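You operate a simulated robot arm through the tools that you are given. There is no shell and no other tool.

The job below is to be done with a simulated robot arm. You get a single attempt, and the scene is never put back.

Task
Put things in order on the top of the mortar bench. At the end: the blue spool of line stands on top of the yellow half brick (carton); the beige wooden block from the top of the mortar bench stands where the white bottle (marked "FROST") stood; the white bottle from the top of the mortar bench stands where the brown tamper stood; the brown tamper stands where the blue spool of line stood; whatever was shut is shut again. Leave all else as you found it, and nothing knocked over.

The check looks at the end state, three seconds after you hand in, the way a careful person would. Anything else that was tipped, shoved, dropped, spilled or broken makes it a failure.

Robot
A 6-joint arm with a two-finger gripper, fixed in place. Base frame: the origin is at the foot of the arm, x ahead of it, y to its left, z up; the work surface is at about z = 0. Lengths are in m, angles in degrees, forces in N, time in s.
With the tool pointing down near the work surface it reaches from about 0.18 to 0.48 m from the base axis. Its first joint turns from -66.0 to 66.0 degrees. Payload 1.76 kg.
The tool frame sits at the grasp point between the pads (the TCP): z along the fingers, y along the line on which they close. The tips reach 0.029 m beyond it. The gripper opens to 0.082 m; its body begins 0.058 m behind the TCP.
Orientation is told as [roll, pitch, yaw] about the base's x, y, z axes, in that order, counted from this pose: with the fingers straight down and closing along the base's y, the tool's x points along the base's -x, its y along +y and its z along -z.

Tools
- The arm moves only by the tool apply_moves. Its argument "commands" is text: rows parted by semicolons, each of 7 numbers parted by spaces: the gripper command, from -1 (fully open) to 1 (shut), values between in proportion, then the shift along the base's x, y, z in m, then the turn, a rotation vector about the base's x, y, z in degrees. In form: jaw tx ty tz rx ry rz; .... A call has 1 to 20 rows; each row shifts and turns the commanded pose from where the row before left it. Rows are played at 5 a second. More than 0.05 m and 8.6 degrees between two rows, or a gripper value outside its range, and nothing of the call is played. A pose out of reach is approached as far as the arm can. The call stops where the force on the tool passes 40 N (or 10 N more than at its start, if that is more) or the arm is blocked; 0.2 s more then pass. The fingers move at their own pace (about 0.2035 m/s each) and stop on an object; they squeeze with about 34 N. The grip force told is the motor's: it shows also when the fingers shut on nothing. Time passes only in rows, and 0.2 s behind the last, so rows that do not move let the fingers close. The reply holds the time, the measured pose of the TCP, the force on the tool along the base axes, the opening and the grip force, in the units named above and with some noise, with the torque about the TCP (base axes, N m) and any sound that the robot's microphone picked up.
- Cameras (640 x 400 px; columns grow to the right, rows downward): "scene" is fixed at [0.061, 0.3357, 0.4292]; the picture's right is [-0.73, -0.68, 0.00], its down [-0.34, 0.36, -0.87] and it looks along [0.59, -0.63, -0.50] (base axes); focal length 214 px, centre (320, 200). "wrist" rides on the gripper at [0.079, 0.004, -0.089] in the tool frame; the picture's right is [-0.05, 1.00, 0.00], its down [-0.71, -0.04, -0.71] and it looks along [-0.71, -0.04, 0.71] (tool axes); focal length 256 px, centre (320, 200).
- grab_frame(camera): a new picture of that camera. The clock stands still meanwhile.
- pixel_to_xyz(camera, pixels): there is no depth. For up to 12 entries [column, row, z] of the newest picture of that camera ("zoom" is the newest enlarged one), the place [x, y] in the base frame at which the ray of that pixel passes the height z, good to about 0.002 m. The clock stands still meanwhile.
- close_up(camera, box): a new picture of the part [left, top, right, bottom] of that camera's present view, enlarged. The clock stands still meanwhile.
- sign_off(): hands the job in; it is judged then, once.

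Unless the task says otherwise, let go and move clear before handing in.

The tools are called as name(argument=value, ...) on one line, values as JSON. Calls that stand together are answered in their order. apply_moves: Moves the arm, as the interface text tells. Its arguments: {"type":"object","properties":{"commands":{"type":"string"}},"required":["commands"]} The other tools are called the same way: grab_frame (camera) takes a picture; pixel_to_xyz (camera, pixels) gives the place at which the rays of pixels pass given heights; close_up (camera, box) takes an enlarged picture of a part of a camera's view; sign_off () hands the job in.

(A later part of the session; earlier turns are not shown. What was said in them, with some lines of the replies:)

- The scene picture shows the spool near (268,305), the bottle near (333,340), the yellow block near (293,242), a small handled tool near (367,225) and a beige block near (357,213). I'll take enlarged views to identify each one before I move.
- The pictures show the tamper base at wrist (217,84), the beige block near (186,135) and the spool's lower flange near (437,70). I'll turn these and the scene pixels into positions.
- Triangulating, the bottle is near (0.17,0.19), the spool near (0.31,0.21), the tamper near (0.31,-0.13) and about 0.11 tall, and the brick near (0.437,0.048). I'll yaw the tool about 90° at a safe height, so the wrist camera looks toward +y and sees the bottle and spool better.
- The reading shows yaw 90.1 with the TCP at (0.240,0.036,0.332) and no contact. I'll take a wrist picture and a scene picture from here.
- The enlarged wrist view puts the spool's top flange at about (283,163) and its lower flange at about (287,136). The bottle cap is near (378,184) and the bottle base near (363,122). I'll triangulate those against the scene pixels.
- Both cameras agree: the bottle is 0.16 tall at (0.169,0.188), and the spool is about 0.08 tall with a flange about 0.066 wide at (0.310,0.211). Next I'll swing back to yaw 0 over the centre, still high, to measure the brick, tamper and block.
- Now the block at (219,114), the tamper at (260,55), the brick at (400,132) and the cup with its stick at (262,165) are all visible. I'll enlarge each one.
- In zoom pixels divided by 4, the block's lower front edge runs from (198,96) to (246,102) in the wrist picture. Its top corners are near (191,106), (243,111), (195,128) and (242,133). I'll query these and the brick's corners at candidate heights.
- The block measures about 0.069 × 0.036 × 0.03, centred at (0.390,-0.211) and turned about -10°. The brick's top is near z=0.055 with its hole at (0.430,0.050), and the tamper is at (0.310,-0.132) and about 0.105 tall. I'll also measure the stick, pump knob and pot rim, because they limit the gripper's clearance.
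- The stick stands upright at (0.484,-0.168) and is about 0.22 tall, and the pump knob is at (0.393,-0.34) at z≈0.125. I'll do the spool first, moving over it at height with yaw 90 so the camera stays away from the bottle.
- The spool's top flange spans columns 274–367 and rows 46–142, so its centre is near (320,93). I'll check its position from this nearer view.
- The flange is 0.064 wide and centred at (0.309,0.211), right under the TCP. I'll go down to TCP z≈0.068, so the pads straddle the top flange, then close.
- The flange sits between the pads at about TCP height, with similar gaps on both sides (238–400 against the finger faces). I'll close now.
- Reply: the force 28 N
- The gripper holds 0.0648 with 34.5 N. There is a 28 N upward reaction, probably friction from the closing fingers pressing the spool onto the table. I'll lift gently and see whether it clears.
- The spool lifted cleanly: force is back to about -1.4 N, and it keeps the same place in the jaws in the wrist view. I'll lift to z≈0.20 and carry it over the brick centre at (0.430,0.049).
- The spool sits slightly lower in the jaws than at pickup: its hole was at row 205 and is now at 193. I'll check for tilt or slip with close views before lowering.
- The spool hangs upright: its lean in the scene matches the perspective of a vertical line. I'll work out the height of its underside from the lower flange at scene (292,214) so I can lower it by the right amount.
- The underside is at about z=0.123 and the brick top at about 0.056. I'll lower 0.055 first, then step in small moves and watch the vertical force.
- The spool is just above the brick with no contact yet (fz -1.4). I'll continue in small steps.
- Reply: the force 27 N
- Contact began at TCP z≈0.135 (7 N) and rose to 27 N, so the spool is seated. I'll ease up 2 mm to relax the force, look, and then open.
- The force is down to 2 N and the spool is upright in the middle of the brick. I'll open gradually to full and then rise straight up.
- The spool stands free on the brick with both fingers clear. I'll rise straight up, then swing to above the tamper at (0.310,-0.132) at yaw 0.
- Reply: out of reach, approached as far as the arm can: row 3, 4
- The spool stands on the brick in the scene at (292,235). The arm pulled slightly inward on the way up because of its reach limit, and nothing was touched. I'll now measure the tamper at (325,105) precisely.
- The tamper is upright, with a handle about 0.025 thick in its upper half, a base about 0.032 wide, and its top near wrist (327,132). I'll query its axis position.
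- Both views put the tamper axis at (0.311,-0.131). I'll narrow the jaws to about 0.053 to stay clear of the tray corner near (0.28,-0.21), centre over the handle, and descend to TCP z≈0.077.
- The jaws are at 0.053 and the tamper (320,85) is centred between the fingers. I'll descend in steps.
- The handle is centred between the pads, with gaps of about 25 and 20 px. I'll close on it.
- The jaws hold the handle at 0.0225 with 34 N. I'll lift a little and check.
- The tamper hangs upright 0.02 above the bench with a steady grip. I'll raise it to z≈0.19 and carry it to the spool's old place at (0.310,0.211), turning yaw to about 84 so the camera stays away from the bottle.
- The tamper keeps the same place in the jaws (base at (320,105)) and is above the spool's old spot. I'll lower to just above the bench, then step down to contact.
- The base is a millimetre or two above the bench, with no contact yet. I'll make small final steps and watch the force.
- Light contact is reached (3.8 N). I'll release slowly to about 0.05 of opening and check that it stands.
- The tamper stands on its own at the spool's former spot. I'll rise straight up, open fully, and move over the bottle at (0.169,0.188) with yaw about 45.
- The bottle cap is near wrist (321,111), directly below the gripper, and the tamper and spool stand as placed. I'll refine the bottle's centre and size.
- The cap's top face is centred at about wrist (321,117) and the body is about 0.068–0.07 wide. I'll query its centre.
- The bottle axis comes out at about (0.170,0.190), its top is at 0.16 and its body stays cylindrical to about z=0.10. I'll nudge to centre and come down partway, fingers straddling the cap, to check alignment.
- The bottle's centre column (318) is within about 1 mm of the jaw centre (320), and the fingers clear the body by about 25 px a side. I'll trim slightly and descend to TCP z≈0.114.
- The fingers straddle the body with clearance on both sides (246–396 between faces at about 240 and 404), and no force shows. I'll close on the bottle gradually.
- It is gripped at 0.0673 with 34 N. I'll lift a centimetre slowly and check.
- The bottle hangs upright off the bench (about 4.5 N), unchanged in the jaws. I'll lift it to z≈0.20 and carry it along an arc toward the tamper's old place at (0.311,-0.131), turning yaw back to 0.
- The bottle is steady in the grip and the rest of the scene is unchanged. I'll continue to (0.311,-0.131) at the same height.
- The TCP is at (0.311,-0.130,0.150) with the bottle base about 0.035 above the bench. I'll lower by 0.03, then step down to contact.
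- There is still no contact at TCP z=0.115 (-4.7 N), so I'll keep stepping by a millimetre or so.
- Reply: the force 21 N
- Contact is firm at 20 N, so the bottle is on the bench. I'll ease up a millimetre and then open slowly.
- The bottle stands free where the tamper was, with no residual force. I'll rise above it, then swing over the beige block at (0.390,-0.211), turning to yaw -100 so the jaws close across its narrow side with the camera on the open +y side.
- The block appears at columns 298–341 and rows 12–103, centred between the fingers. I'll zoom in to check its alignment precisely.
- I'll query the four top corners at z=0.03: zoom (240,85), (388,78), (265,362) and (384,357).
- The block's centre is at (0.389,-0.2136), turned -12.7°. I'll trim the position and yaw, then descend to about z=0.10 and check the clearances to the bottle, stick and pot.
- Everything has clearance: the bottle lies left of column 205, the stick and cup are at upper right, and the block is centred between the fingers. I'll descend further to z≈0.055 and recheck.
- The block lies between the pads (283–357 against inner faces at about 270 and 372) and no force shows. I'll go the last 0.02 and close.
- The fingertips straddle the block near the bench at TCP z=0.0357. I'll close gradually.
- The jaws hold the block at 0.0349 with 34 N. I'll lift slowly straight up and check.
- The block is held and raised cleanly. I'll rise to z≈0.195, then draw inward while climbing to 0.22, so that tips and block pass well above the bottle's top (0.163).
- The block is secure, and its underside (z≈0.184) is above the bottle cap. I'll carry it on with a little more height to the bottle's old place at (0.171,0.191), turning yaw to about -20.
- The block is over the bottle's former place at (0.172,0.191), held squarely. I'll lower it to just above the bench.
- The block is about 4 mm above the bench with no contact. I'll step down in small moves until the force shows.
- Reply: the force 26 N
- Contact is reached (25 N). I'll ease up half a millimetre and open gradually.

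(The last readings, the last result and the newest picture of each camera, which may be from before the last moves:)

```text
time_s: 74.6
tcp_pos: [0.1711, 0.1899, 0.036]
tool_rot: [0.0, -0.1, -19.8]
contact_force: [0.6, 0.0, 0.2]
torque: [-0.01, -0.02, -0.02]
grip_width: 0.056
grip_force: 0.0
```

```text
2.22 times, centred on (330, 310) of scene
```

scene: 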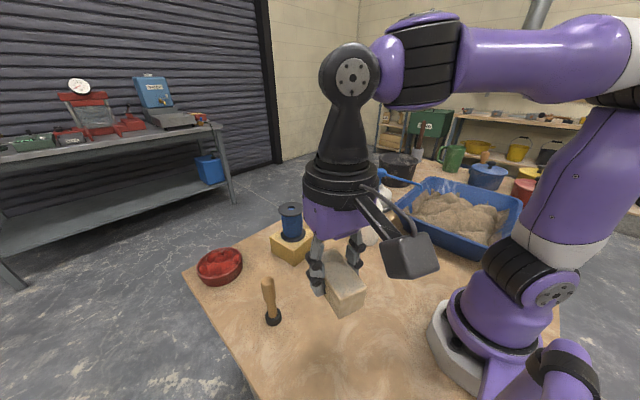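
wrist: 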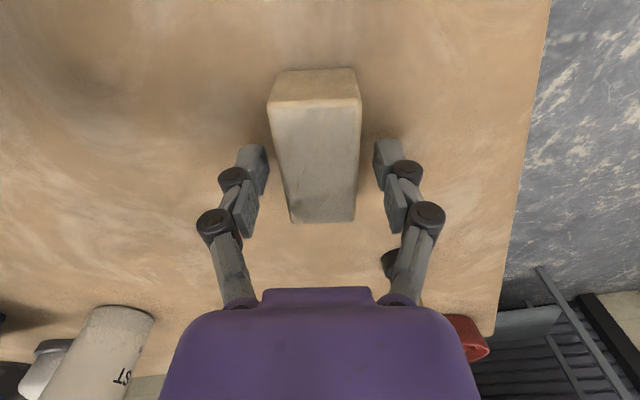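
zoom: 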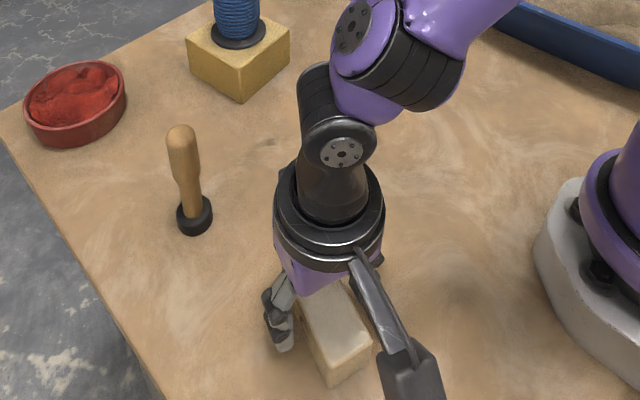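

The block is on the bench and free of both fingers. I'll rise straight up and move back near the starting pose to inspect everything.

apply_moves(commands="-0.366 0 0 0.02 0 0 0; -0.366 0 0 0.04 0 0 0; -0.366 0 0 0.045 0 0 0; -0.366 0 0 0.045 0 0 0; -0.366 0 0 0.045 0 0 0; -1 0.01 -0.022 0.014 0 0 2.8; -1 0.01 -0.022 0.014 0 0 2.8; -1 0.01 -0.022 0.014 0 0 2.8; -1 0.01 -0.022 0.014 0 0 2.8; -1 0.01 -0.022 0.014 0 0 2.8; -1 0.01 -0.022 0.014 0 0 2.8; -1 0.01 -0.022 0.014 0 0 2.9; -1 0 0 0 0 0 0; -1 0 0 0 0 0 0")

grab_frame(camera="scene")

grab_frame(camera="wrist")

```text
time_s: 77.6
tcp_pos: [0.2404, 0.0365, 0.3287]
tool_rot: [0.1, 0.0, 0.0]
contact_force: [0.3, -0.5, 0.0]
torque: [-0.01, 0.02, 0.02]
grip_width: 0.0822
grip_force: 0.0
```

```text
taken
```

scene: 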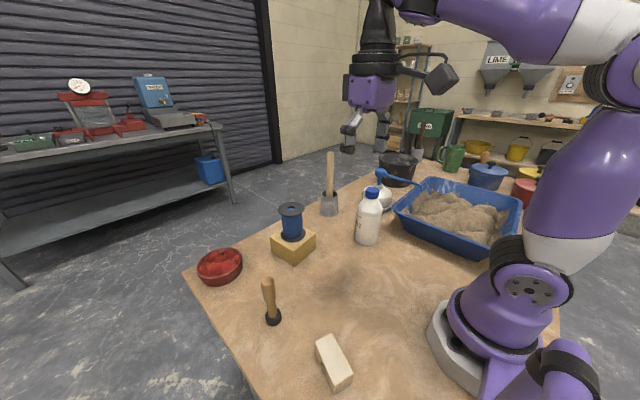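

```text
taken
```

wrist: 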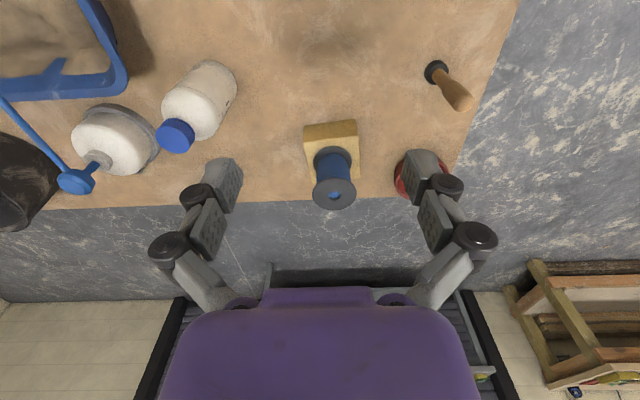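

In the scene picture the spool stands on the brick (292,235), the tamper is at (272,300), the bottle at (368,218) and the block at (334,362). The other items look unmoved. I'll check positions numerically and zoom in.

pixel_to_xyz(camera="scene", pixels=[[273, 319, 0.005], [334, 360, 0.03], [367, 241, 0.0], [293, 234, 0.06], [220, 268, 0.0], [330, 212, 0.0]])

pixel_to_xyz(camera="wrist", pixels=[[435, 71, 0.005], [176, 135, 0.163], [215, 84, 0.0], [334, 192, 0.135], [305, 125, 0.0], [356, 118, 0.0]])

close_up(camera="scene", box=[180, 140, 440, 303])

close_up(camera="scene", box=[200, 240, 440, 390])

```text
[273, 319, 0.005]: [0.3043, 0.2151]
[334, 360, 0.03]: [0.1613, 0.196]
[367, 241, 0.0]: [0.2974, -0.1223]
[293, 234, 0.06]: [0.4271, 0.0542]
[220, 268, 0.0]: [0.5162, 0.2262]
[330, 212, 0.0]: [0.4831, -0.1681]
```

```text
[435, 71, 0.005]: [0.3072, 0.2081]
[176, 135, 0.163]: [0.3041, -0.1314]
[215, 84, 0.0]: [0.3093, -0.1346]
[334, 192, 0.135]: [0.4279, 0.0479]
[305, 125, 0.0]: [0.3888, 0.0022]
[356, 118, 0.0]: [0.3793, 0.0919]
```

```text
2.45 times, centred on (310, 222) of scene
```

zoom: 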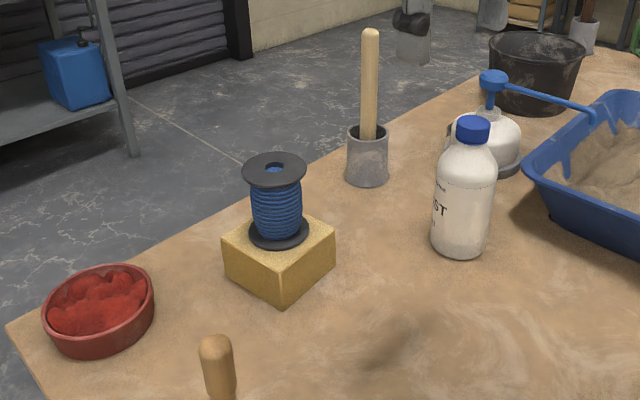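

```text
2.67 times, centred on (320, 315) of scene
```

zoom: 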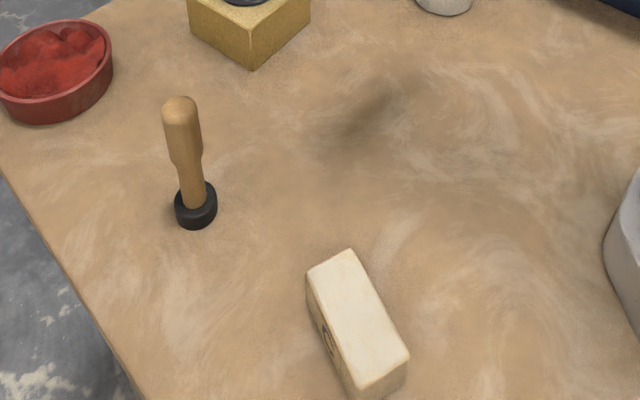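

All four placements check out. The spool is upright on the brick at (0.428,0.05), the bottle at (0.31,-0.13), the tamper at (0.308,0.211) and the block at about (0.17,0.19). The brick, bowl, cup and stick, pot and tray match the first pictures, and the arm is clear with an open gripper, so I'll hand in.

sign_off()

```text
The job is handed in.
```

The rearrangement is finished and handed in. My last pictures and position checks show everything where the task asked for it, but the check's verdict hasn't come back.

| Item | Where it stands now | Approx. position (x, y) in m |
|---|---|---|
| Blue spool of line | Upright on top of the yellow half brick | (0.43, 0.05) |
| Brown tamper | Where the spool stood | (0.31, 0.21) |
| White "FROST" bottle | Where the tamper stood, cap still on | (0.31, -0.13) |
| Beige wooden block | Where the bottle stood | (0.17, 0.19) |

- **Block direction:** the block rests on the same face as before, but it points a different way along the bench, since the task only gave its place.
- **Block position:** the last camera check put it within about 1 cm of where the bottle stood.
- **Everything else:** the brick, red bowl, cup with its stick, pump pot and sand tray look unmoved from the first pictures. Nothing was knocked over, and I opened nothing, so there was nothing to shut again.
- **Arm:** it is back near its starting pose with the gripper open and empty.
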